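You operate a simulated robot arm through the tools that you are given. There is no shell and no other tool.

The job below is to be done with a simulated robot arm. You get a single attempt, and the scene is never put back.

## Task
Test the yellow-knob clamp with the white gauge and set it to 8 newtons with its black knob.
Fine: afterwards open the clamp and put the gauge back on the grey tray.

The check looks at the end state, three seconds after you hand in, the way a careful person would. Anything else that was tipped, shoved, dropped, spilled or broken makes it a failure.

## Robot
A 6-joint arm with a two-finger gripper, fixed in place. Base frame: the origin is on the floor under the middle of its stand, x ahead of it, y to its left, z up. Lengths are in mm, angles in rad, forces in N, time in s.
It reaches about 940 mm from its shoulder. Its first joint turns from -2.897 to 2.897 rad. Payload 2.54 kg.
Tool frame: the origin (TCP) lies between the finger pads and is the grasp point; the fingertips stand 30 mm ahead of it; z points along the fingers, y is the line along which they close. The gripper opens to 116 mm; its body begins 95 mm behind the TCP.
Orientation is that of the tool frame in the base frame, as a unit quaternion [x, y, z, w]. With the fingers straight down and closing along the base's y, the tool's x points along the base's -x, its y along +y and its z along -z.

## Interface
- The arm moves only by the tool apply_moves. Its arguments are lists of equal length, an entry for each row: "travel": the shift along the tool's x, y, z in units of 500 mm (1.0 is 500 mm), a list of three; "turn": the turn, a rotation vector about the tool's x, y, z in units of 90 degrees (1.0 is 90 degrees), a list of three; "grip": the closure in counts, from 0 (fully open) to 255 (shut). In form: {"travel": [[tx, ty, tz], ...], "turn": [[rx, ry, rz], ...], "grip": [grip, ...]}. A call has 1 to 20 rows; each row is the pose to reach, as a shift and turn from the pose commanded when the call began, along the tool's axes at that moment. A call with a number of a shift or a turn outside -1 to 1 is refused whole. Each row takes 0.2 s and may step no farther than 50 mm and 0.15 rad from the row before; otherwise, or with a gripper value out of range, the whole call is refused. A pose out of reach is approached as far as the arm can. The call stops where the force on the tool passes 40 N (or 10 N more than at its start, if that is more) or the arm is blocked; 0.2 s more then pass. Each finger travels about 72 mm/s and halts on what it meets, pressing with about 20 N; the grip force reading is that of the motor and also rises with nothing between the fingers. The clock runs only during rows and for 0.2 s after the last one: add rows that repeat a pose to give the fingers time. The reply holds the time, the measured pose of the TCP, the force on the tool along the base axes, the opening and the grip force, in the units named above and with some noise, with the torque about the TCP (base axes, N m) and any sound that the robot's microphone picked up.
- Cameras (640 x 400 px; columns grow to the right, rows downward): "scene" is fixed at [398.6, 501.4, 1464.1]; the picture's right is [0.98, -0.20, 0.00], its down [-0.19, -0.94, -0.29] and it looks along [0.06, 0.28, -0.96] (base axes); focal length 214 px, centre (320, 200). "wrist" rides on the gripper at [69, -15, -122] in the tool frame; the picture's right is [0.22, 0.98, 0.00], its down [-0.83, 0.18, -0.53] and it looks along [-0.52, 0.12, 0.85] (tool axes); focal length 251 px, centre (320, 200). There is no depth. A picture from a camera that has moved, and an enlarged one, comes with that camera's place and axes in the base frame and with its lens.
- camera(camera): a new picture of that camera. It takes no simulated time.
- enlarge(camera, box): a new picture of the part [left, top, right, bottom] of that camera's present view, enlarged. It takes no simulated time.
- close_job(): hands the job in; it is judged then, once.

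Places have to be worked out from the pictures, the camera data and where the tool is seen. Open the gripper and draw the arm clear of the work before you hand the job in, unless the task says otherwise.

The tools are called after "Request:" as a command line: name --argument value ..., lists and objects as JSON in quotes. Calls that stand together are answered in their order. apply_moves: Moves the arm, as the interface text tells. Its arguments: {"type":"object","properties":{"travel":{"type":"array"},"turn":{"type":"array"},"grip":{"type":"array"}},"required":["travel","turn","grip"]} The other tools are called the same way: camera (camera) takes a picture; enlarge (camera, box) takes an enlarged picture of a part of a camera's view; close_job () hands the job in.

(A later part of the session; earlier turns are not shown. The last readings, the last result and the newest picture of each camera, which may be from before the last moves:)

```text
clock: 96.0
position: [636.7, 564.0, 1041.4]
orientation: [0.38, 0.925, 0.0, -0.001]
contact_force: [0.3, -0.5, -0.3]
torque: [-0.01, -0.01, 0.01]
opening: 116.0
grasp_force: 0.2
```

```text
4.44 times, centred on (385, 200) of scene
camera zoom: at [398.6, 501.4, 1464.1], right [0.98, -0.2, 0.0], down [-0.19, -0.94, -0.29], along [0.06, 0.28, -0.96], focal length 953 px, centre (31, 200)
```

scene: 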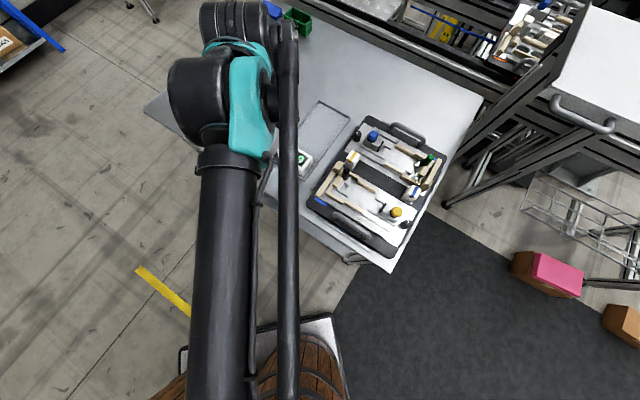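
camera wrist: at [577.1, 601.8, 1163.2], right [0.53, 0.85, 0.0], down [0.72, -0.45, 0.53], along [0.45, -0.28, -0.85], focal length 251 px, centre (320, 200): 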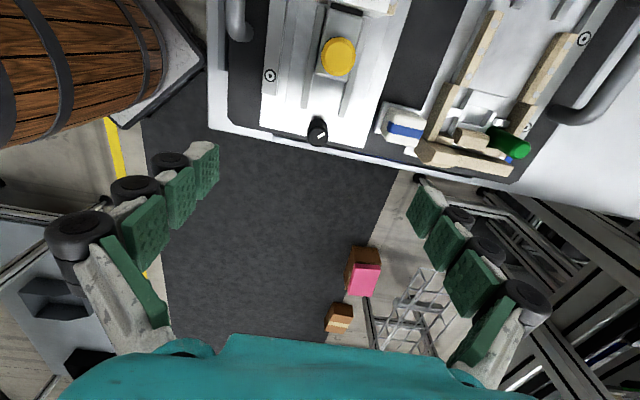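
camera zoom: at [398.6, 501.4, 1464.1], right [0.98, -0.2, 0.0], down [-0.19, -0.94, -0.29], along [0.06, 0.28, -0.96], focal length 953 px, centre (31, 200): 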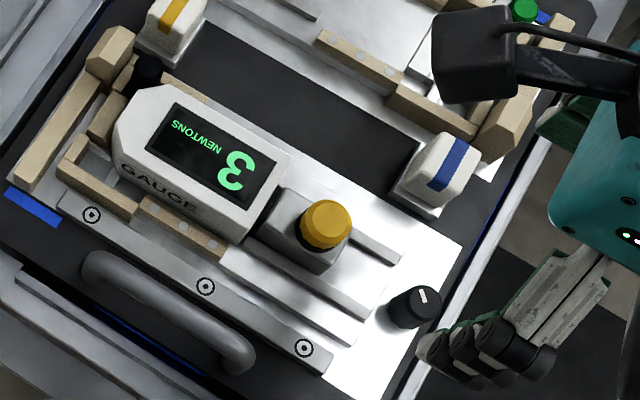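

The pointer knob is at (646.5,556), top z≈905; reading steady at 3 N. I'll pre-close to ~60 mm opening and descend around it, keeping fingertips just above the plate.

Request:
apply_moves --travel '[[-0.0252, 0.0024, 0], [-0.0252, 0.0024, 0.06], [-0.0252, 0.0024, 0.12], [-0.0252, 0.0024, 0.17], [-0.0252, 0.0024, 0.2], [-0.0252, 0.0024, 0.2]]' --turn '[[0, 0, 0], [0, 0, 0], [0, 0, 0], [0, 0, 0], [0, 0, 0], [0, 0, 0]]' --grip '[60, 123, 123, 123, 123, 123]'

Request:
camera --camera "wrist"

Request:
enlarge --camera "scene" --box '[340, 155, 430, 245]'

```text
clock: 97.4
position: [648.0, 557.3, 941.4]
orientation: [0.381, 0.925, 0.0, -0.001]
contact_force: [0.2, 0.1, -0.5]
torque: [0.01, 0.0, 0.03]
opening: 60.1
grasp_force: 0.1
```

```text
taken
camera wrist: at [587.7, 594.9, 1062.8], right [0.53, 0.85, 0.0], down [0.72, -0.45, 0.53], along [0.45, -0.28, -0.85], focal length 251 px, centre (320, 200)
```

wrist: 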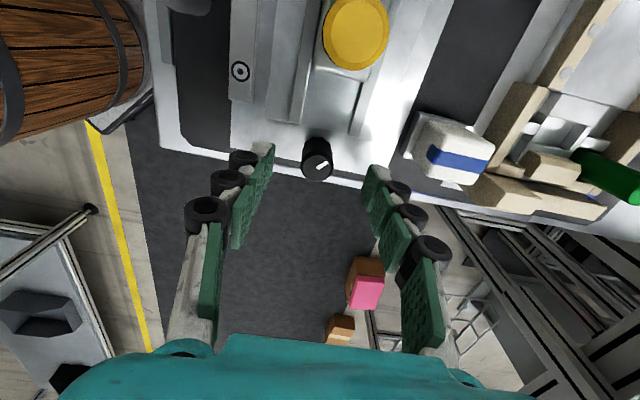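

```text
4.44 times, centred on (385, 200) of scene
camera zoom: at [398.6, 501.4, 1464.1], right [0.98, -0.2, 0.0], down [-0.19, -0.94, -0.29], along [0.06, 0.28, -0.96], focal length 953 px, centre (31, 200)
```

zoom: 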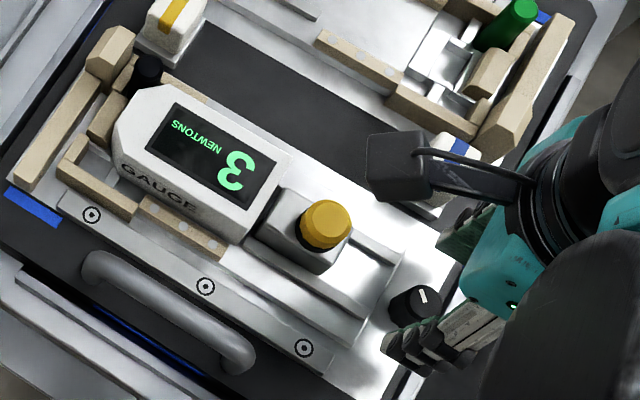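

The knob is centred within ~1.5 mm. I'll trim and descend the last 21 mm, then close on it.

Request:
apply_moves --travel '[[-0.001, -0.003, 0.015], [-0.001, -0.003, 0.03], [-0.001, -0.003, 0.042], [-0.001, -0.003, 0.042]]' --turn '[[0, 0, 0], [0, 0, 0], [0, 0, 0], [0, 0, 0]]' --grip '[123, 123, 123, 123]'

Request:
apply_moves --travel '[[0, 0, 0], [0, 0, 0], [0, 0, 0], [0, 0, 0], [0, 0, 0]]' --turn '[[0, 0, 0], [0, 0, 0], [0, 0, 0], [0, 0, 0], [0, 0, 0]]' --grip '[180, 255, 255, 255, 255]'

Request:
camera --camera "wrist"

```text
clock: 98.4
position: [647.4, 555.3, 919.9]
orientation: [0.38, 0.925, 0.0, -0.001]
contact_force: [0.0, -0.3, 0.5]
torque: [0.02, 0.03, -0.02]
opening: 60.0
grasp_force: 0.0
```

```text
clock: 99.6
position: [645.7, 555.2, 920.7]
orientation: [0.38, 0.925, 0.0, -0.001]
contact_force: [-2.5, -2.2, 0.4]
torque: [-0.11, 0.06, 0.0]
opening: 21.0
grasp_force: 19.9
```

```text
taken
camera wrist: at [586.4, 593.4, 1041.9], right [0.53, 0.85, 0.0], down [0.72, -0.45, 0.53], along [0.45, -0.28, -0.85], focal length 251 px, centre (320, 200)
```

wrist: 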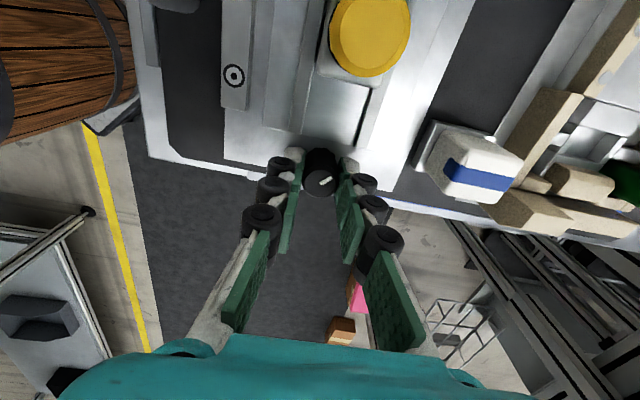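

Gripped the pointer knob (21 mm). I'll turn it clockwise (seen from above) by about 18° and check the display and knob mark.

Request:
apply_moves --travel '[[0, 0, 0], [0, 0, 0], [0, 0, 0], [0, 0, 0], [0, 0, 0]]' --turn '[[0, 0, 0.05], [0, 0, 0.1], [0, 0, 0.15], [0, 0, 0.2], [0, 0, 0.2]]' --grip '[255, 255, 255, 255, 255]'

Request:
enlarge --camera "scene" --box '[340, 155, 430, 245]'

Request:
enlarge --camera "wrist" --box '[270, 120, 370, 220]'

```text
clock: 100.8
position: [647.0, 555.9, 920.8]
orientation: [0.52, 0.854, 0.0, -0.001]
contact_force: [-1.8, 1.6, 2.0]
torque: [0.27, 0.17, -0.02]
opening: 21.1
grasp_force: 20.1
```

```text
4.44 times, centred on (385, 200) of scene
camera zoom: at [398.6, 501.4, 1464.1], right [0.98, -0.2, 0.0], down [-0.19, -0.94, -0.29], along [0.06, 0.28, -0.96], focal length 953 px, centre (31, 200)
```

zoom: 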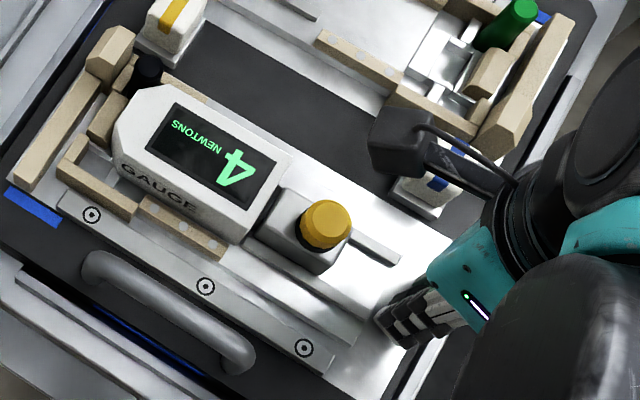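

```text
4.00 times, centred on (320, 170) of wrist
camera zoom: at [600.8, 609.9, 1041.9], right [0.77, 0.64, 0.0], down [0.54, -0.65, 0.53], along [0.34, -0.41, -0.85], focal length 1006 px, centre (320, 320)
```

zoom: 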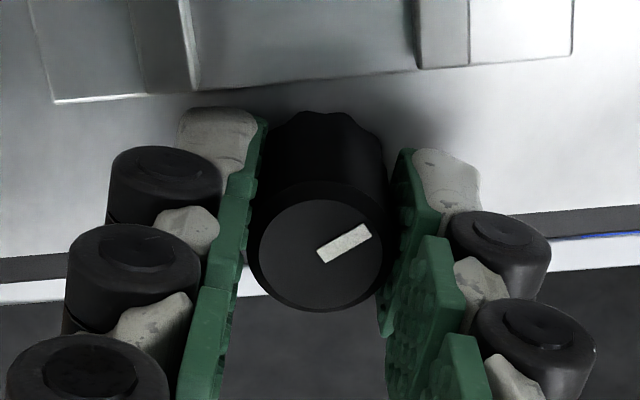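

Reading went 3→4 N with 18° clockwise – clockwise increases it and the knob turns with my grip. To avoid the rails I'll regrip: open slightly, turn back ~38°, close again.

Request:
apply_moves --travel '[[0, 0, 0], [0, 0, 0], [0, 0, 0], [0, 0, 0], [0, 0, 0], [0, 0, 0], [0, 0, 0], [0, 0, 0], [0, 0, 0], [0, 0, 0], [0, 0, 0]]' --turn '[[0, 0, 0], [0, 0, 0], [0, 0, -0.08], [0, 0, -0.16], [0, 0, -0.24], [0, 0, -0.32], [0, 0, -0.42], [0, 0, -0.42], [0, 0, -0.42], [0, 0, -0.42], [0, 0, -0.42]]' --grip '[200, 180, 180, 180, 180, 180, 180, 220, 255, 255, 255]'

Request:
enlarge --camera "scene" --box '[340, 155, 430, 245]'

Request:
enlarge --camera "wrist" --box '[270, 120, 370, 220]'

```text
refused: row 7 steps farther than a row can; nothing moved
```

```text
4.44 times, centred on (385, 200) of scene
camera zoom: at [398.6, 501.4, 1464.1], right [0.98, -0.2, 0.0], down [-0.19, -0.94, -0.29], along [0.06, 0.28, -0.96], focal length 953 px, centre (31, 200)
```

zoom: 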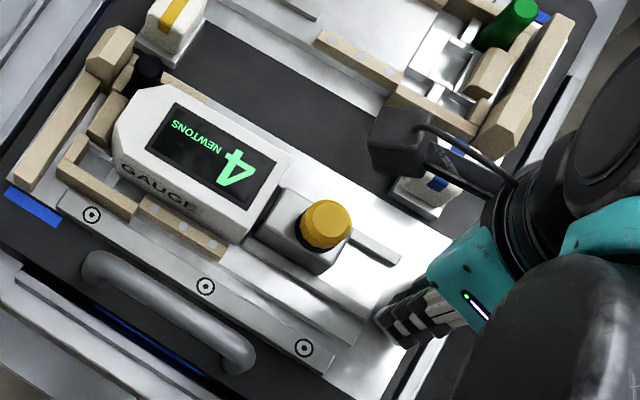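

```text
4.00 times, centred on (320, 170) of wrist
camera zoom: at [600.8, 609.9, 1041.9], right [0.77, 0.64, 0.0], down [0.54, -0.65, 0.53], along [0.34, -0.41, -0.85], focal length 1006 px, centre (320, 320)
```

zoom: 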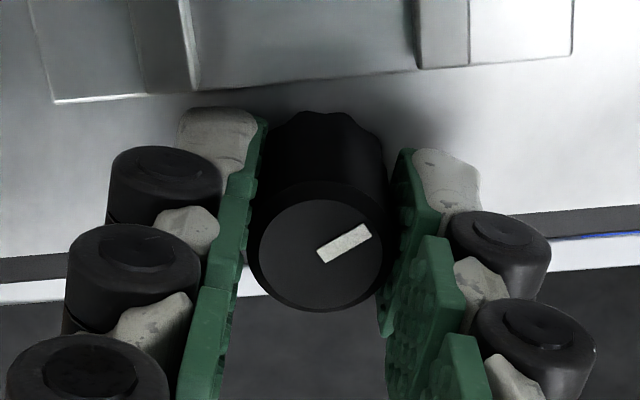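

One row step was slightly too large and the call was refused; I'll repeat it with finer steps.

Request:
apply_moves --travel '[[0, 0, 0], [0, 0, 0], [0, 0, 0], [0, 0, 0], [0, 0, 0], [0, 0, 0], [0, 0, 0], [0, 0, 0], [0, 0, 0], [0, 0, 0], [0, 0, 0]]' --turn '[[0, 0, 0], [0, 0, 0], [0, 0, -0.084], [0, 0, -0.168], [0, 0, -0.252], [0, 0, -0.336], [0, 0, -0.42], [0, 0, -0.42], [0, 0, -0.42], [0, 0, -0.42], [0, 0, -0.42]]' --grip '[200, 180, 180, 180, 180, 180, 180, 220, 255, 255, 255]'

Request:
enlarge --camera "scene" --box '[340, 155, 430, 245]'

Request:
enlarge --camera "wrist" --box '[270, 120, 370, 220]'

```text
clock: 103.2
position: [646.5, 555.2, 920.7]
orientation: [0.215, 0.977, 0.001, -0.001]
contact_force: [7.6, 11.5, 7.5]
torque: [0.34, -0.16, -0.01]
opening: 21.9
grasp_force: 20.1
```

```text
4.44 times, centred on (385, 200) of scene
camera zoom: at [398.6, 501.4, 1464.1], right [0.98, -0.2, 0.0], down [-0.19, -0.94, -0.29], along [0.06, 0.28, -0.96], focal length 953 px, centre (31, 200)
```

zoom: 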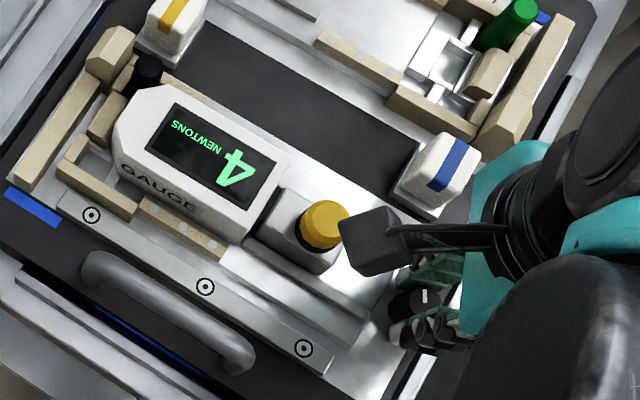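

```text
4.00 times, centred on (320, 170) of wrist
camera zoom: at [576.9, 570.7, 1042.0], right [0.22, 0.98, 0.0], down [0.83, -0.18, 0.53], along [0.52, -0.11, -0.85], focal length 1006 px, centre (320, 320)
```

zoom: 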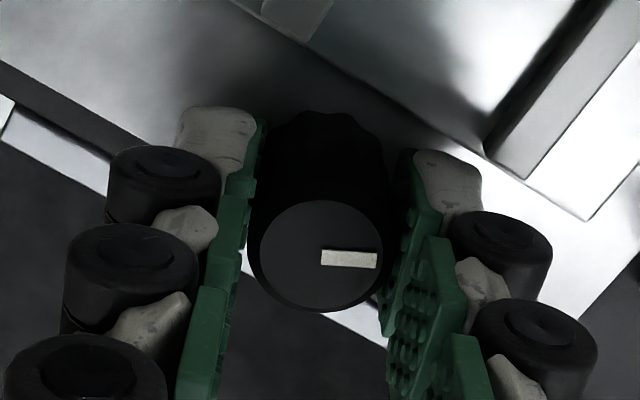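

Regripped; still 4 N. I'll relieve the side load by +0.7 mm along tool y and turn clockwise 38°.

Request:
apply_moves --travel '[[0, 0.0014, 0], [0, 0.0014, 0], [0, 0.0014, 0], [0, 0.0014, 0], [0, 0.0014, 0], [0, 0.0014, 0], [0, 0.0014, 0], [0, 0.0014, 0]]' --turn '[[0, 0, 0], [0, 0, 0.07], [0, 0, 0.14], [0, 0, 0.21], [0, 0, 0.28], [0, 0, 0.35], [0, 0, 0.42], [0, 0, 0.42]]' --grip '[255, 255, 255, 255, 255, 255, 255, 255]'

Request:
enlarge --camera "scene" --box '[340, 155, 430, 245]'

Request:
enlarge --camera "wrist" --box '[270, 120, 370, 220]'

```text
clock: 105.0
position: [645.9, 555.6, 920.3]
orientation: [0.52, 0.854, 0.0, 0.0]
contact_force: [-6.7, -5.8, 0.6]
torque: [-0.2, 0.2, -0.02]
opening: 21.4
grasp_force: 20.5
```

```text
4.44 times, centred on (385, 200) of scene
camera zoom: at [398.6, 501.4, 1464.1], right [0.98, -0.2, 0.0], down [-0.19, -0.94, -0.29], along [0.06, 0.28, -0.96], focal length 953 px, centre (31, 200)
```

zoom: 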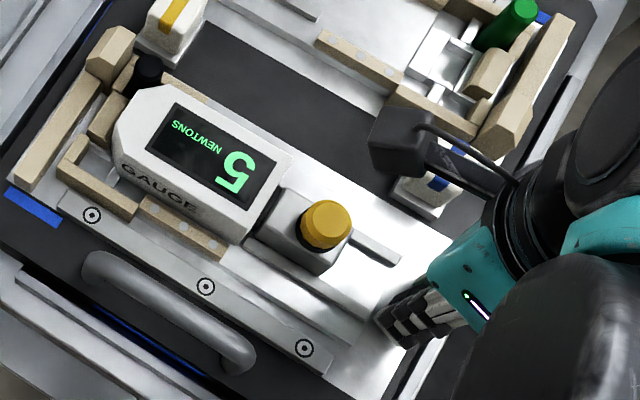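

```text
4.00 times, centred on (320, 170) of wrist
camera zoom: at [601.0, 609.9, 1042.0], right [0.77, 0.64, 0.0], down [0.54, -0.65, 0.53], along [0.34, -0.41, -0.85], focal length 1006 px, centre (320, 320)
```

zoom: 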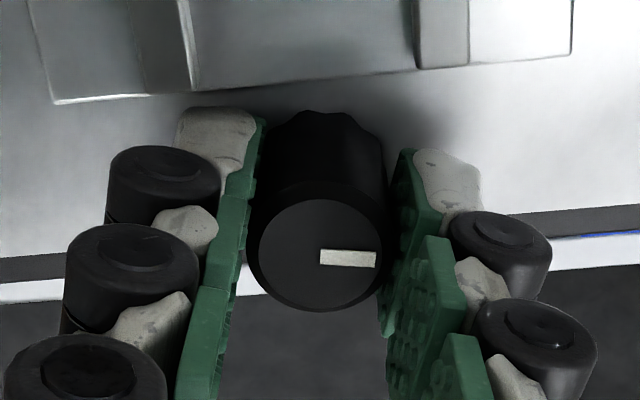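

5 N after 56° in total, i.e. roughly 1 N per 30°. Another regrip and 38° clockwise.

Request:
apply_moves --travel '[[0, 0, 0], [0, 0, 0], [0, 0, 0], [0, 0, 0], [0, 0, 0], [0, 0, 0], [0, 0, 0], [0, 0, 0], [0, 0, 0], [0, 0, 0], [0, 0, 0]]' --turn '[[0, 0, 0], [0, 0, 0], [0, 0, -0.084], [0, 0, -0.168], [0, 0, -0.252], [0, 0, -0.336], [0, 0, -0.42], [0, 0, -0.42], [0, 0, -0.42], [0, 0, -0.42], [0, 0, -0.42]]' --grip '[200, 180, 180, 180, 180, 180, 180, 220, 255, 255, 255]'

Request:
apply_moves --travel '[[0, 0, 0], [0, 0, 0], [0, 0, 0], [0, 0, 0], [0, 0, 0], [0, 0, 0], [0, 0, 0]]' --turn '[[0, 0, 0.07], [0, 0, 0.14], [0, 0, 0.21], [0, 0, 0.28], [0, 0, 0.35], [0, 0, 0.42], [0, 0, 0.42]]' --grip '[255, 255, 255, 255, 255, 255, 255]'

Request:
enlarge --camera "scene" --box '[340, 155, 430, 245]'

Request:
enlarge --camera "wrist" --box '[270, 120, 370, 220]'

```text
clock: 107.4
position: [647.6, 556.2, 920.6]
orientation: [0.215, 0.977, 0.0, -0.001]
contact_force: [-3.3, -7.2, 0.0]
torque: [-0.23, 0.06, 0.02]
opening: 22.0
grasp_force: 19.5
```

```text
clock: 109.0
position: [647.1, 554.7, 922.0]
orientation: [0.52, 0.854, 0.001, -0.001]
contact_force: [-5.5, -5.8, -1.0]
torque: [-0.12, 0.13, 0.02]
opening: 21.8
grasp_force: 19.6
```

```text
4.44 times, centred on (385, 200) of scene
camera zoom: at [398.6, 501.4, 1464.1], right [0.98, -0.2, 0.0], down [-0.19, -0.94, -0.29], along [0.06, 0.28, -0.96], focal length 953 px, centre (31, 200)
```

zoom: 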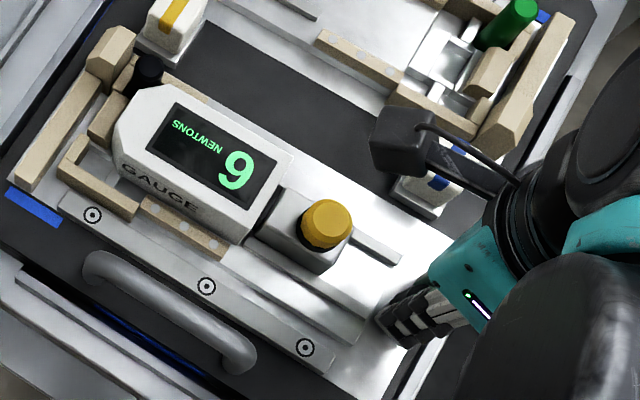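

```text
4.00 times, centred on (320, 170) of wrist
camera zoom: at [601.6, 610.0, 1042.0], right [0.77, 0.64, 0.0], down [0.54, -0.65, 0.53], along [0.34, -0.41, -0.85], focal length 1006 px, centre (320, 320)
```

zoom: 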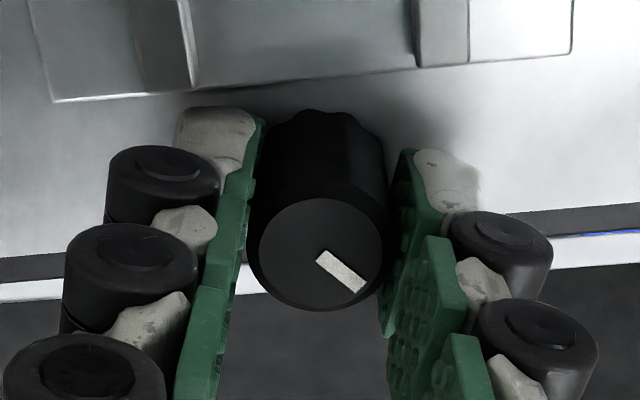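

The upside-down digit now is a 6 (94° total), consistent with ~1 N per 30°. One more regrip and 38°.

Request:
apply_moves --travel '[[0, 0, 0], [0, 0, 0], [0, 0, 0], [0, 0, 0], [0, 0, 0], [0, 0, 0], [0, 0, 0], [0, 0, 0], [0, 0, 0], [0, 0, 0], [0, 0, 0]]' --turn '[[0, 0, 0], [0, 0, 0], [0, 0, -0.084], [0, 0, -0.168], [0, 0, -0.252], [0, 0, -0.336], [0, 0, -0.42], [0, 0, -0.42], [0, 0, -0.42], [0, 0, -0.42], [0, 0, -0.42]]' --grip '[200, 180, 180, 180, 180, 180, 180, 220, 255, 255, 255]'

Request:
apply_moves --travel '[[0, 0, 0], [0, 0, 0], [0, 0, 0], [0, 0, 0], [0, 0, 0]]' --turn '[[0, 0, 0.07], [0, 0, 0.14], [0, 0, 0.21], [0, 0, 0.25], [0, 0, 0.25]]' --grip '[255, 255, 255, 255, 255]'

Request:
enlarge --camera "scene" --box '[340, 155, 430, 245]'

```text
clock: 111.4
position: [647.4, 555.9, 920.6]
orientation: [0.215, 0.977, 0.0, -0.001]
contact_force: [3.8, 4.4, 1.9]
torque: [0.14, -0.07, 0.0]
opening: 21.3
grasp_force: 19.8
```

```text
clock: 112.6
position: [648.2, 555.2, 921.7]
orientation: [0.401, 0.916, 0.001, -0.001]
contact_force: [4.9, 9.2, 19.2]
torque: [0.32, -0.16, -0.02]
opening: 21.2
grasp_force: 20.1
```

```text
4.44 times, centred on (385, 200) of scene
camera zoom: at [398.6, 501.4, 1464.1], right [0.98, -0.2, 0.0], down [-0.19, -0.94, -0.29], along [0.06, 0.28, -0.96], focal length 953 px, centre (31, 200)
```

zoom: 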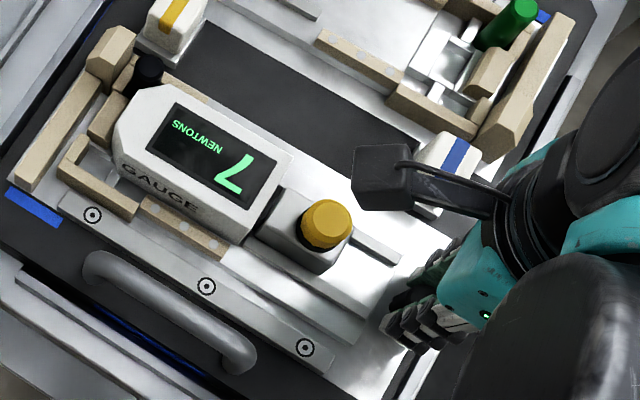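

7 N at about 116°. Now fine steps to find where it changes to 8.

Request:
apply_moves --travel '[[0, 0, 0], [0, 0, 0], [0, 0, 0]]' --turn '[[0, 0, 0.04], [0, 0, 0.08], [0, 0, 0.08]]' --grip '[255, 255, 255]'

Request:
enlarge --camera "scene" --box '[340, 155, 400, 215]'

Request:
apply_moves --travel '[[0, 0, 0], [0, 0, 0], [0, 0, 0]]' --turn '[[0, 0, 0.04], [0, 0, 0.08], [0, 0, 0.08]]' --grip '[255, 255, 255]'

Request:
enlarge --camera "scene" --box '[340, 155, 400, 215]'

```text
clock: 113.4
position: [646.8, 554.0, 921.5]
orientation: [0.458, 0.889, 0.0, -0.001]
contact_force: [6.7, 16.1, 16.2]
torque: [0.54, -0.25, 0.04]
opening: 21.3
grasp_force: 19.6
```

```text
6.67 times, centred on (370, 185) of scene
camera zoom: at [398.6, 501.4, 1464.1], right [0.98, -0.2, 0.0], down [-0.19, -0.94, -0.29], along [0.06, 0.28, -0.96], focal length 1430 px, centre (-13, 300)
```

zoom: 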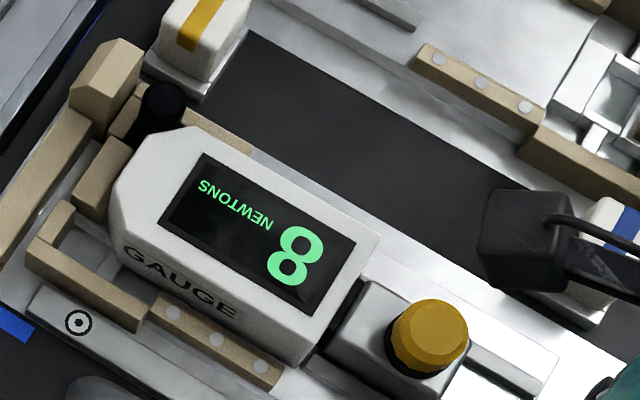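

```text
clock: 114.2
position: [647.4, 555.1, 920.7]
orientation: [0.514, 0.858, 0.0, 0.0]
contact_force: [9.1, 9.5, 13.1]
torque: [0.22, -0.39, -0.03]
opening: 20.9
grasp_force: 20.2
```

```text
6.67 times, centred on (370, 185) of scene
camera zoom: at [398.6, 501.4, 1464.1], right [0.98, -0.2, 0.0], down [-0.19, -0.94, -0.29], along [0.06, 0.28, -0.96], focal length 1430 px, centre (-13, 300)
```

zoom: 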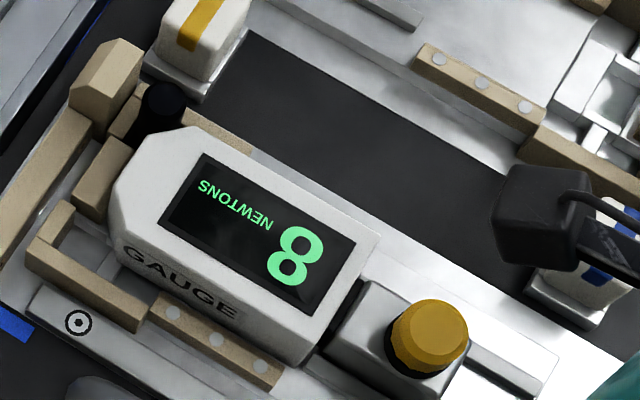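

8 N from ≈124° on, still 8 at 131°. To centre within the 8 band I'll regrip and look for the change to 9.

Request:
apply_moves --travel '[[0, 0, 0], [0, 0, 0], [0, 0, 0], [0, 0, 0], [0, 0, 0], [0, 0, 0], [0, 0, 0], [0, 0, 0], [0, 0, 0], [0, 0, 0], [0, 0, 0]]' --turn '[[0, 0, 0], [0, 0, 0], [0, 0, -0.08], [0, 0, -0.16], [0, 0, -0.24], [0, 0, -0.32], [0, 0, -0.4], [0, 0, -0.4], [0, 0, -0.4], [0, 0, -0.4], [0, 0, -0.4]]' --grip '[200, 180, 180, 180, 180, 180, 180, 220, 255, 255, 255]'

Request:
enlarge --camera "scene" --box '[340, 155, 430, 245]'

Request:
apply_moves --travel '[[0, 0, 0], [0, 0, 0], [0, 0, 0]]' --turn '[[0, 0, 0.04], [0, 0, 0.08], [0, 0, 0.08]]' --grip '[255, 255, 255]'

Request:
enlarge --camera "scene" --box '[340, 155, 430, 245]'

```text
clock: 116.6
position: [647.0, 555.7, 920.4]
orientation: [0.223, 0.975, -0.001, -0.001]
contact_force: [4.9, 7.3, 3.6]
torque: [0.21, -0.16, 0.01]
opening: 21.4
grasp_force: 20.2
```

```text
4.44 times, centred on (385, 200) of scene
camera zoom: at [398.6, 501.4, 1464.1], right [0.98, -0.2, 0.0], down [-0.19, -0.94, -0.29], along [0.06, 0.28, -0.96], focal length 953 px, centre (31, 200)
```

zoom: 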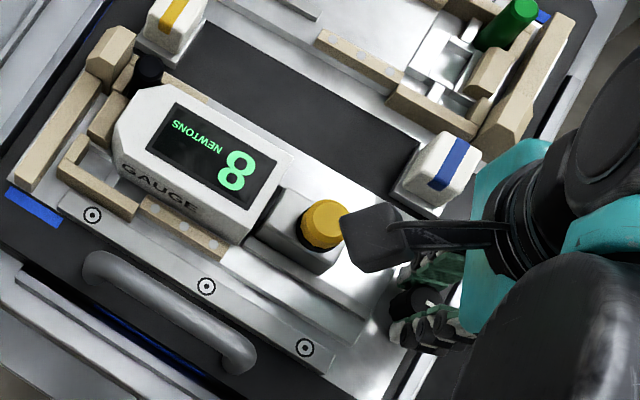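

```text
clock: 117.4
position: [647.4, 556.2, 921.8]
orientation: [0.284, 0.959, 0.0, -0.001]
contact_force: [4.8, 10.7, 0.9]
torque: [0.29, -0.11, -0.01]
opening: 21.1
grasp_force: 19.7
```

```text
4.44 times, centred on (385, 200) of scene
camera zoom: at [398.6, 501.4, 1464.1], right [0.98, -0.2, 0.0], down [-0.19, -0.94, -0.29], along [0.06, 0.28, -0.96], focal length 953 px, centre (31, 200)
```

zoom: 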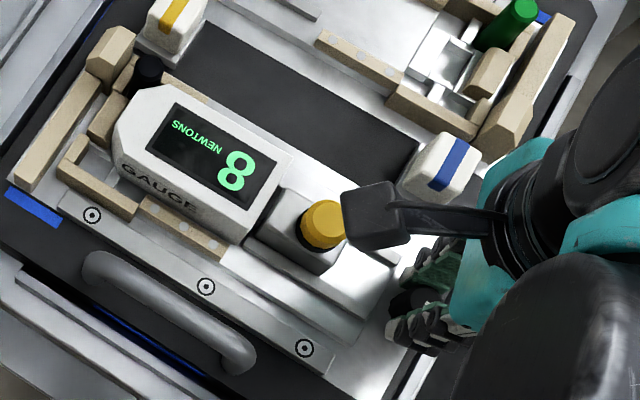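

Still 8 at ≈138°. Continuing in 7° steps to find the 8→9 change.

Request:
apply_moves --travel '[[0, 0, 0], [0, 0, 0], [0, 0, 0]]' --turn '[[0, 0, 0.04], [0, 0, 0.08], [0, 0, 0.08]]' --grip '[255, 255, 255]'

Request:
enlarge --camera "scene" --box '[340, 155, 400, 215]'

Request:
apply_moves --travel '[[0, 0, 0], [0, 0, 0], [0, 0, 0]]' --turn '[[0, 0, 0.03], [0, 0, 0.06], [0, 0, 0.06]]' --grip '[255, 255, 255]'

Request:
enlarge --camera "scene" --box '[340, 155, 400, 215]'

```text
clock: 118.2
position: [647.0, 556.3, 920.6]
orientation: [0.344, 0.939, -0.001, -0.001]
contact_force: [-4.6, 6.7, 0.8]
torque: [0.17, 0.18, 0.0]
opening: 21.1
grasp_force: 20.2
```

```text
6.67 times, centred on (370, 185) of scene
camera zoom: at [398.6, 501.4, 1464.1], right [0.98, -0.2, 0.0], down [-0.19, -0.94, -0.29], along [0.06, 0.28, -0.96], focal length 1430 px, centre (-13, 300)
```

zoom: 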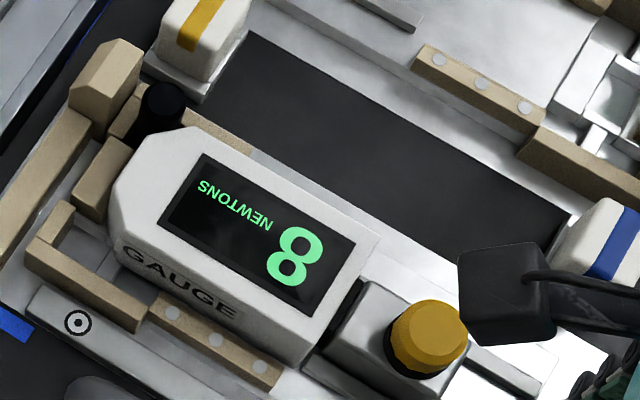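

```text
clock: 119.0
position: [646.5, 555.4, 919.8]
orientation: [0.387, 0.922, 0.0, 0.0]
contact_force: [-4.6, 7.9, 2.6]
torque: [0.26, 0.2, 0.0]
opening: 21.1
grasp_force: 20.0
```

```text
6.67 times, centred on (370, 185) of scene
camera zoom: at [398.6, 501.4, 1464.1], right [0.98, -0.2, 0.0], down [-0.19, -0.94, -0.29], along [0.06, 0.28, -0.96], focal length 1430 px, centre (-13, 300)
```

zoom: 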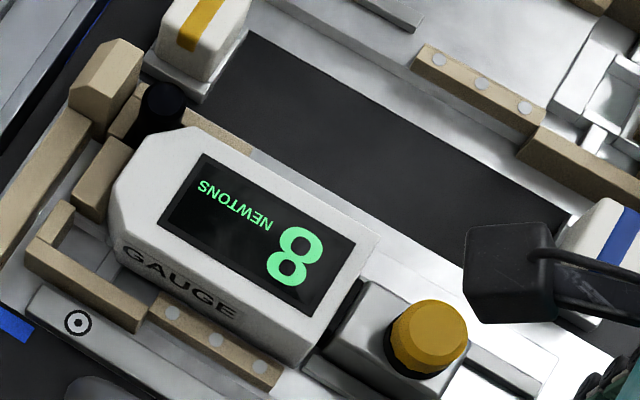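

Still 8 at ≈151°. Two more small steps.

Request:
apply_moves --travel '[[0, 0, 0], [0, 0, 0], [0, 0, 0]]' --turn '[[0, 0, 0.03], [0, 0, 0.06], [0, 0, 0.06]]' --grip '[255, 255, 255]'

Request:
enlarge --camera "scene" --box '[340, 155, 400, 215]'

Request:
apply_moves --travel '[[0, 0, 0], [0, 0, 0], [0, 0, 0]]' --turn '[[0, 0, 0.03], [0, 0, 0.06], [0, 0, 0.06]]' --grip '[255, 255, 255]'

Request:
enlarge --camera "scene" --box '[340, 155, 430, 245]'

Request:
enlarge --camera "wrist" --box '[270, 120, 370, 220]'

```text
clock: 119.8
position: [647.2, 556.8, 920.9]
orientation: [0.43, 0.903, -0.001, -0.001]
contact_force: [-9.4, 3.7, -0.2]
torque: [0.03, 0.23, -0.01]
opening: 21.0
grasp_force: 19.4
```

```text
6.67 times, centred on (370, 185) of scene
camera zoom: at [398.6, 501.4, 1464.1], right [0.98, -0.2, 0.0], down [-0.19, -0.94, -0.29], along [0.06, 0.28, -0.96], focal length 1430 px, centre (-13, 300)
```

zoom: 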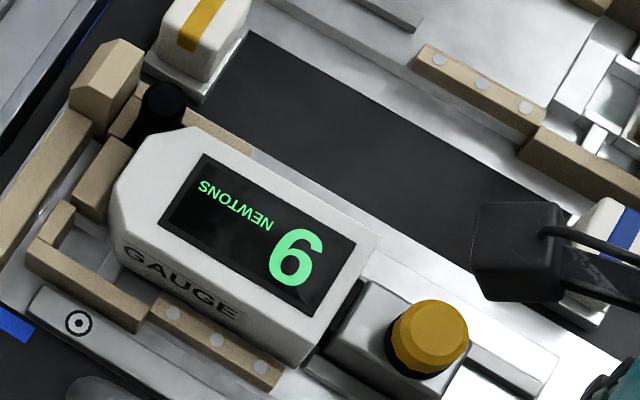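

```text
clock: 120.6
position: [646.8, 555.3, 920.4]
orientation: [0.472, 0.882, 0.0, -0.001]
contact_force: [-12.8, -1.4, -0.9]
torque: [-0.11, 0.32, -0.02]
opening: 21.0
grasp_force: 19.8
```

```text
4.44 times, centred on (385, 200) of scene
camera zoom: at [398.6, 501.4, 1464.1], right [0.98, -0.2, 0.0], down [-0.19, -0.94, -0.29], along [0.06, 0.28, -0.96], focal length 953 px, centre (31, 200)
```

zoom: 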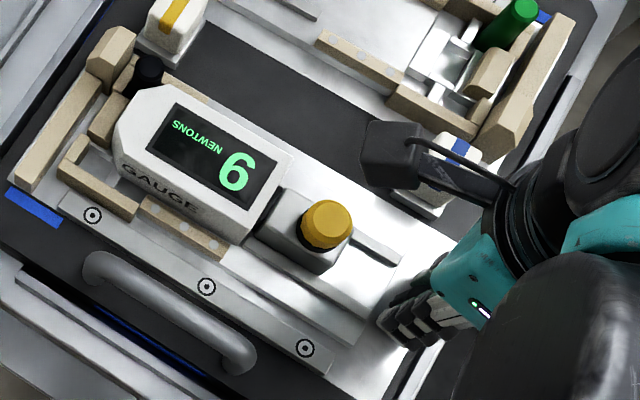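

```text
4.00 times, centred on (320, 170) of wrist
camera zoom: at [595.7, 605.0, 1041.9], right [0.69, 0.72, 0.0], down [0.61, -0.59, 0.53], along [0.38, -0.37, -0.85], focal length 1006 px, centre (320, 320)
```

zoom: 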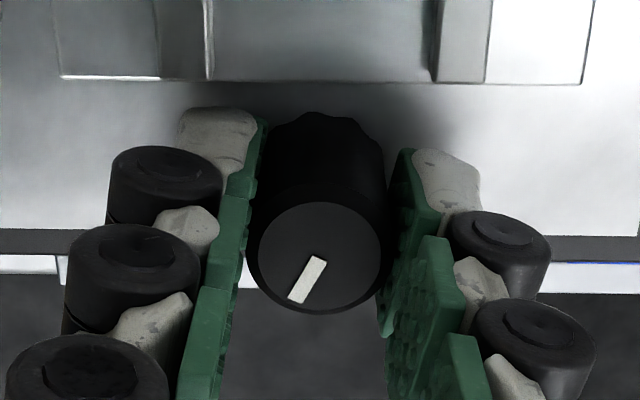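

9 N appears at ≈156° (picture digit is upside-down), so the 8 band runs from ≈120° to ≈153°. I'll turn back anticlockwise ~23.5° to its middle (≈137–138°).

Request:
apply_moves --travel '[[0, 0, 0], [0, 0, 0], [0, 0, 0], [0, 0, 0], [0, 0, 0], [0, 0, 0]]' --turn '[[0, 0, -0.06], [0, 0, -0.12], [0, 0, -0.18], [0, 0, -0.23], [0, 0, -0.261], [0, 0, -0.261]]' --grip '[255, 255, 255, 255, 255, 255]'

Request:
enlarge --camera "scene" --box '[340, 155, 430, 245]'

Request:
enlarge --camera "wrist" --box '[270, 120, 370, 220]'

```text
clock: 122.0
position: [647.1, 556.4, 920.8]
orientation: [0.283, 0.959, 0.0, 0.0]
contact_force: [-9.9, -5.8, 0.4]
torque: [-0.13, 0.19, 0.01]
opening: 21.3
grasp_force: 21.1
```

```text
4.44 times, centred on (385, 200) of scene
camera zoom: at [398.6, 501.4, 1464.1], right [0.98, -0.2, 0.0], down [-0.19, -0.94, -0.29], along [0.06, 0.28, -0.96], focal length 953 px, centre (31, 200)
```

zoom: 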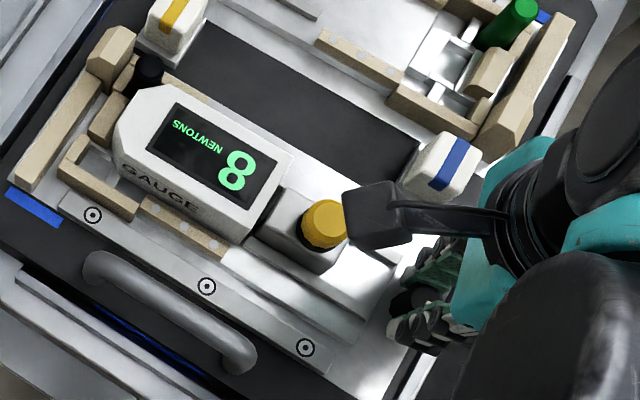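

```text
4.00 times, centred on (320, 170) of wrist
camera zoom: at [580.5, 580.8, 1042.0], right [0.35, 0.94, 0.0], down [0.79, -0.3, 0.53], along [0.5, -0.19, -0.85], focal length 1006 px, centre (320, 320)
```

zoom: 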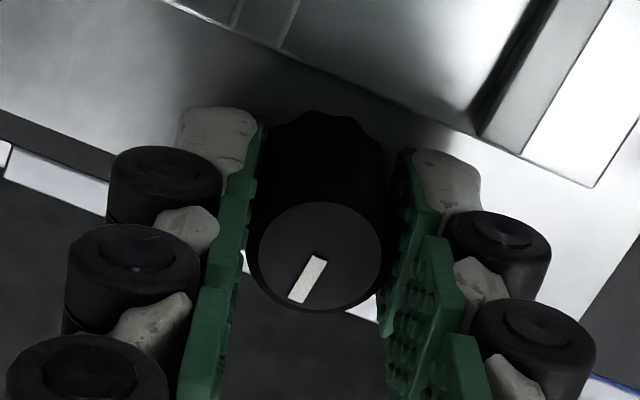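

Reads 8 N in the middle of the band. I'll release the knob carefully, rise, and check that the reading stays.

Request:
apply_moves --travel '[[0, -0.001, 0], [0, -0.001, 0], [0, -0.001, 0], [0, -0.001, -0.03], [0, -0.001, -0.08], [0, -0.001, -0.15], [0, -0.001, -0.22], [0, -0.001, -0.22]]' --turn '[[0, 0, 0], [0, 0, 0], [0, 0, 0], [0, 0, 0], [0, 0, 0], [0, 0, 0], [0, 0, 0], [0, 0, 0]]' --grip '[240, 200, 160, 150, 120, 60, 0, 0]'

Request:
enlarge --camera "scene" --box '[340, 155, 430, 245]'

Request:
camera --camera "wrist"

```text
clock: 123.8
position: [648.1, 556.1, 1031.0]
orientation: [0.283, 0.959, 0.0, 0.0]
contact_force: [0.4, -0.6, -0.5]
torque: [-0.01, -0.02, -0.02]
opening: 115.9
grasp_force: 0.2
```

```text
4.44 times, centred on (385, 200) of scene
camera zoom: at [398.6, 501.4, 1464.1], right [0.98, -0.2, 0.0], down [-0.19, -0.94, -0.29], along [0.06, 0.28, -0.96], focal length 953 px, centre (31, 200)
```

zoom: 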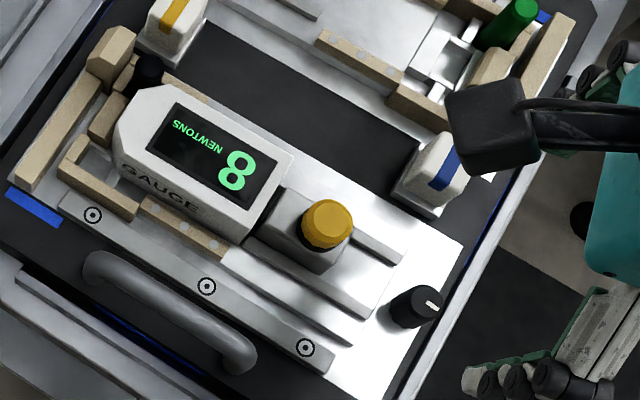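

```text
taken
camera wrist: at [581.1, 580.6, 1152.4], right [0.35, 0.94, 0.0], down [0.79, -0.3, 0.53], along [0.5, -0.19, -0.85], focal length 251 px, centre (320, 200)
```

wrist: 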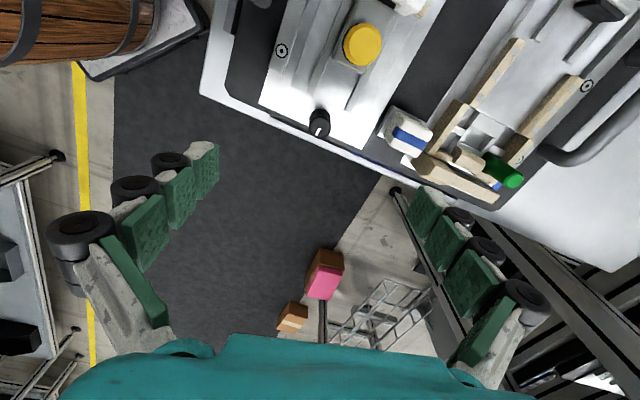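

The reading stays at 8 N hands-off. I'll return to the yellow knob (now at about (592,609)) to open the clamp and re-test the setting.

Request:
apply_moves --travel '[[0.05, 0.009, 0], [0.1, 0.018, 0], [0.1512, 0.0282, 0], [0.1512, 0.0282, 0.04], [0.1512, 0.0282, 0.08], [0.1512, 0.0282, 0.12], [0.1512, 0.0282, 0.148], [0.1512, 0.0282, 0.148]]' --turn '[[0, 0, 0.05], [0, 0, 0.1], [0, 0, 0.137], [0, 0, 0.137], [0, 0, 0.137], [0, 0, 0.137], [0, 0, 0.137], [0, 0, 0.137]]' --grip '[0, 0, 0, 0, 60, 100, 123, 123]'

Request:
camera --camera "wrist"

```text
clock: 125.6
position: [590.5, 607.5, 956.9]
orientation: [0.384, 0.923, 0.001, -0.001]
contact_force: [-0.3, 0.5, 0.3]
torque: [-0.02, 0.01, 0.0]
opening: 60.0
grasp_force: 0.1
```

```text
taken
camera wrist: at [530.8, 646.8, 1077.9], right [0.54, 0.84, 0.0], down [0.71, -0.46, 0.53], along [0.45, -0.29, -0.85], focal length 251 px, centre (320, 200)
```

wrist: 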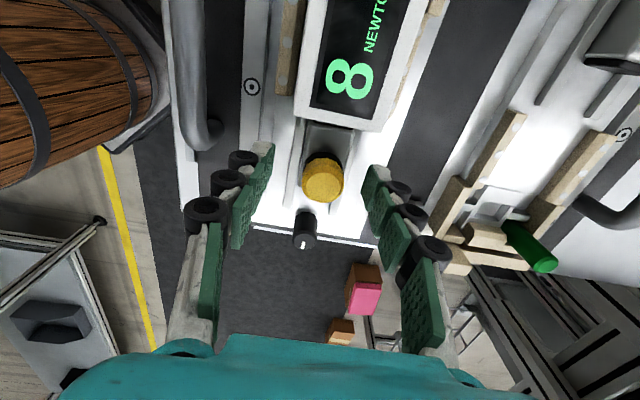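

The display reads 8 N here too. I'll shift +1.4 mm in tool y, grip the knob, and pull the block back 8 mm to open.

Request:
apply_moves --travel '[[0, 0.0028, 0], [0, 0.0028, 0], [0, 0.0028, 0], [0, 0.0028, 0], [0, 0.0028, 0], [0, 0.0028, 0]]' --turn '[[0, 0, 0], [0, 0, 0], [0, 0, 0], [0, 0, 0], [0, 0, 0], [0, 0, 0]]' --grip '[123, 180, 255, 255, 255, 255]'

Request:
apply_moves --travel '[[-0.004, 0, 0], [-0.008, 0, 0], [-0.012, 0, 0], [-0.016, 0, 0], [-0.016, 0, 0]]' --turn '[[0, 0, 0], [0, 0, 0], [0, 0, 0], [0, 0, 0], [0, 0, 0]]' --grip '[255, 255, 255, 255, 255]'

Request:
enlarge --camera "scene" --box '[330, 155, 390, 215]'

Request:
enlarge --camera "wrist" --box '[240, 0, 440, 220]'

```text
clock: 127.0
position: [592.3, 609.2, 955.2]
orientation: [0.385, 0.923, 0.0, -0.001]
contact_force: [11.1, 11.4, 6.7]
torque: [0.37, -0.3, 0.04]
opening: 25.6
grasp_force: 20.0
```

```text
clock: 128.2
position: [596.1, 603.5, 956.0]
orientation: [0.384, 0.923, 0.0, 0.001]
contact_force: [2.3, 15.0, 6.5]
torque: [0.43, -0.05, 0.07]
opening: 25.4
grasp_force: 20.0
```

```text
6.67 times, centred on (360, 185) of scene
camera zoom: at [398.6, 501.4, 1464.1], right [0.98, -0.2, 0.0], down [-0.19, -0.94, -0.29], along [0.06, 0.28, -0.96], focal length 1430 px, centre (53, 300)
```

zoom: 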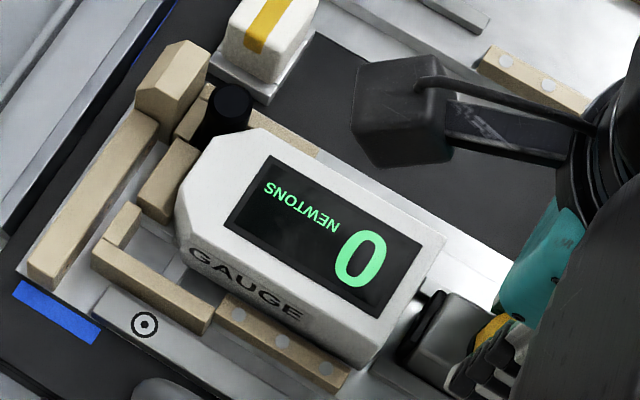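

```text
1.82 times, centred on (340, 110) of wrist
camera zoom: at [537.2, 642.2, 1077.5], right [0.54, 0.84, 0.0], down [0.71, -0.46, 0.53], along [0.45, -0.29, -0.85], focal length 457 px, centre (284, 364)
```

zoom: 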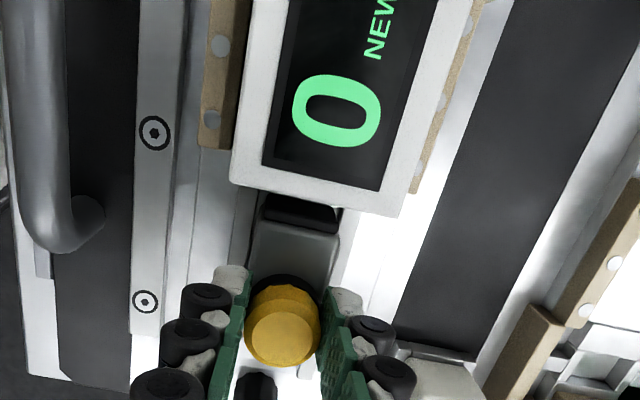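

Open: 0 N. Now re-close by pushing forward again the same way and release, to verify the setting.

Request:
apply_moves --travel '[[0, 0.0014, 0], [0.005, 0.0014, 0], [0.01, 0.0014, 0], [0.015, 0.0014, 0], [0.018, 0.0014, 0], [0.0195, 0.0014, 0], [0.0195, 0.0014, 0]]' --turn '[[0, 0, 0], [0, 0, 0], [0, 0, 0], [0, 0, 0], [0, 0, 0], [0, 0, 0], [0, 0, 0]]' --grip '[255, 255, 255, 255, 255, 255, 255]'

Request:
enlarge --camera "wrist" --box '[240, 0, 440, 220]'

```text
clock: 129.8
position: [592.2, 610.5, 957.0]
orientation: [0.385, 0.923, 0.0, 0.001]
contact_force: [0.9, -11.7, 0.2]
torque: [-0.41, -0.03, -0.08]
opening: 25.5
grasp_force: 19.7
```

```text
1.82 times, centred on (340, 110) of wrist
camera zoom: at [532.1, 648.5, 1077.7], right [0.54, 0.84, 0.0], down [0.71, -0.46, 0.53], along [0.45, -0.29, -0.85], focal length 457 px, centre (284, 364)
```

zoom: 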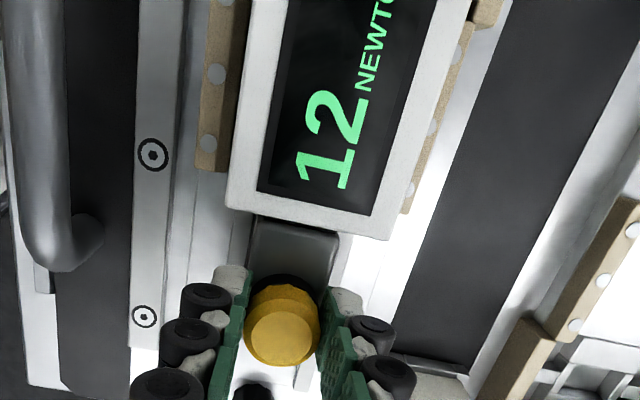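

Pushing shows 12 N. Releasing the knob to read the clamp's own force.

Request:
apply_moves --travel '[[0, 0, 0], [0, 0, 0], [0, 0, 0], [0, 0, 0], [0, 0, 0]]' --turn '[[0, 0, 0], [0, 0, 0], [0, 0, 0], [0, 0, 0], [0, 0, 0]]' --grip '[200, 140, 123, 123, 123]'

Request:
enlarge --camera "wrist" --box '[240, 0, 440, 220]'

Request:
enlarge --camera "scene" --box '[330, 155, 390, 215]'

```text
clock: 131.0
position: [590.3, 610.2, 956.2]
orientation: [0.384, 0.923, 0.001, -0.001]
contact_force: [0.5, 0.5, 0.7]
torque: [0.0, 0.0, 0.0]
opening: 60.2
grasp_force: 0.0
```

```text
1.82 times, centred on (340, 110) of wrist
camera zoom: at [531.2, 649.2, 1077.9], right [0.54, 0.84, 0.0], down [0.71, -0.46, 0.53], along [0.45, -0.29, -0.85], focal length 457 px, centre (284, 364)
```

zoom: 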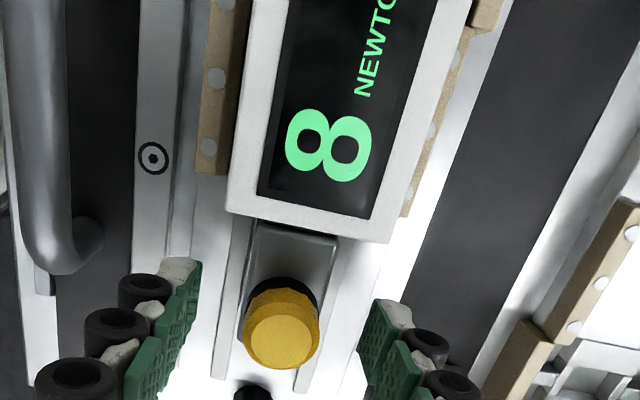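

```text
6.67 times, centred on (360, 185) of scene
camera zoom: at [398.6, 501.4, 1464.1], right [0.98, -0.2, 0.0], down [-0.19, -0.94, -0.29], along [0.06, 0.28, -0.96], focal length 1430 px, centre (53, 300)
```

zoom: 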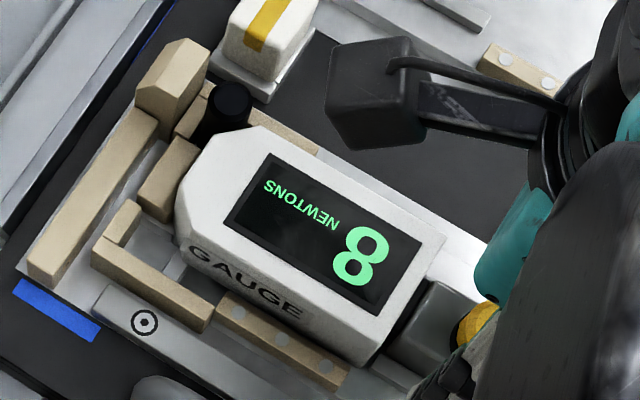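

The re-test confirms 8 N. Now I'll open the clamp: grip the knob and slide the block back about 29 mm, just short of its rear stop.

Request:
apply_moves --travel '[[0, 0, 0], [0, 0, 0], [0, 0, 0], [0, 0, 0], [0, 0, 0]]' --turn '[[0, 0, 0], [0, 0, 0], [0, 0, 0], [0, 0, 0], [0, 0, 0]]' --grip '[180, 255, 255, 255, 255]'

Request:
apply_moves --travel '[[-0.006, 0, 0], [-0.012, 0, 0], [-0.018, 0, 0], [-0.024, 0, 0], [-0.03, 0, 0], [-0.036, 0, 0], [-0.04, 0, 0], [-0.04, 0, 0]]' --turn '[[0, 0, 0], [0, 0, 0], [0, 0, 0], [0, 0, 0], [0, 0, 0], [0, 0, 0], [0, 0, 0], [0, 0, 0]]' --grip '[255, 255, 255, 255, 255, 255, 255, 255]'

```text
clock: 132.2
position: [590.5, 610.6, 956.0]
orientation: [0.384, 0.923, 0.0, -0.002]
contact_force: [1.5, 0.4, 0.8]
torque: [0.08, -0.02, 0.01]
opening: 25.3
grasp_force: 20.0
```

```text
clock: 134.0
position: [605.6, 597.3, 956.4]
orientation: [0.384, 0.923, -0.001, 0.0]
contact_force: [1.3, -3.1, -1.1]
torque: [-0.38, -0.24, -0.07]
opening: 25.5
grasp_force: 20.2
```

Sliding freely. Another 9.5 mm back.

Request:
apply_moves --travel '[[-0.005, 0, 0], [-0.01, 0, 0], [-0.015, 0, 0], [-0.019, 0, 0], [-0.019, 0, 0]]' --turn '[[0, 0, 0], [0, 0, 0], [0, 0, 0], [0, 0, 0], [0, 0, 0]]' --grip '[255, 255, 255, 255, 255]'

```text
clock: 135.2
position: [612.6, 589.6, 956.9]
orientation: [0.384, 0.923, 0.001, 0.0]
contact_force: [10.3, 4.9, 13.0]
torque: [0.11, -0.31, 0.05]
opening: 25.3
grasp_force: 20.0
```

Nearly at the rear stop. A last 2 mm, then release and rise.

Request:
apply_moves --travel '[[-0.002, 0, 0], [-0.004, 0, 0], [-0.004, 0, 0]]' --turn '[[0, 0, 0], [0, 0, 0], [0, 0, 0]]' --grip '[255, 255, 255]'

Request:
apply_moves --travel '[[0, 0, 0], [0, 0, 0], [0, 0, -0.02], [0, 0, -0.08], [0, 0, -0.16], [0, 0, -0.2], [0, 0, -0.2]]' --turn '[[0, 0, 0], [0, 0, 0], [0, 0, 0], [0, 0, 0], [0, 0, 0], [0, 0, 0], [0, 0, 0]]' --grip '[200, 100, 60, 0, 0, 0, 0]'

Request:
camera --camera "wrist"

Request:
enlarge --camera "scene" --box '[325, 155, 375, 210]'

```text
clock: 136.0
position: [612.8, 588.7, 956.1]
orientation: [0.384, 0.923, 0.0, -0.001]
contact_force: [11.6, 16.0, 19.8]
torque: [0.57, -0.41, 0.1]
opening: 25.3
grasp_force: 20.7
```

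```text
clock: 137.6
position: [611.8, 589.6, 1058.1]
orientation: [0.384, 0.923, 0.0, -0.001]
contact_force: [0.8, -0.8, 0.5]
torque: [0.0, 0.01, 0.01]
opening: 115.9
grasp_force: 0.0
```

```text
taken
camera wrist: at [552.8, 628.1, 1179.3], right [0.54, 0.84, 0.0], down [0.71, -0.46, 0.53], along [0.45, -0.29, -0.85], focal length 251 px, centre (320, 200)
```

wrist: 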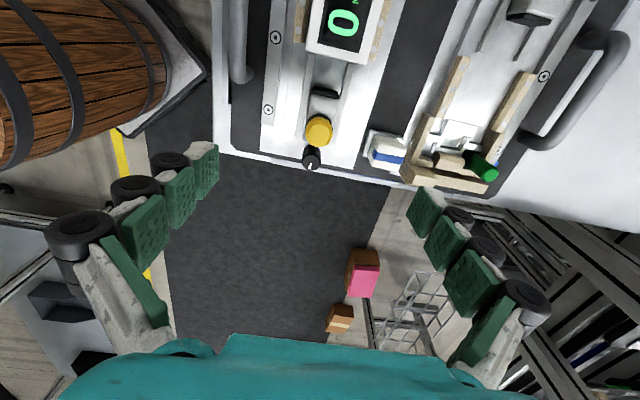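

```text
7.27 times, centred on (350, 182) of scene
camera zoom: at [398.6, 501.4, 1464.1], right [0.98, -0.2, 0.0], down [-0.19, -0.94, -0.29], along [0.06, 0.28, -0.96], focal length 1560 px, centre (102, 327)
```

zoom: 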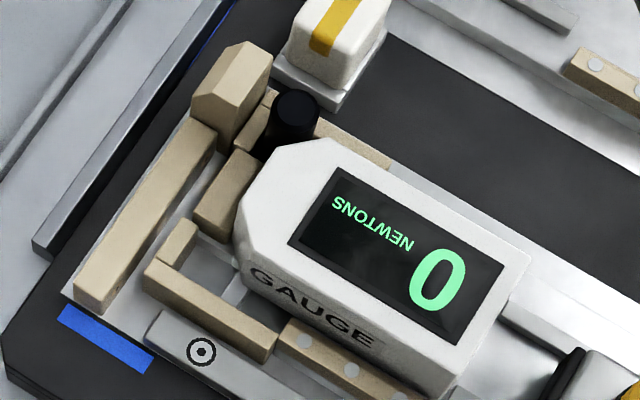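

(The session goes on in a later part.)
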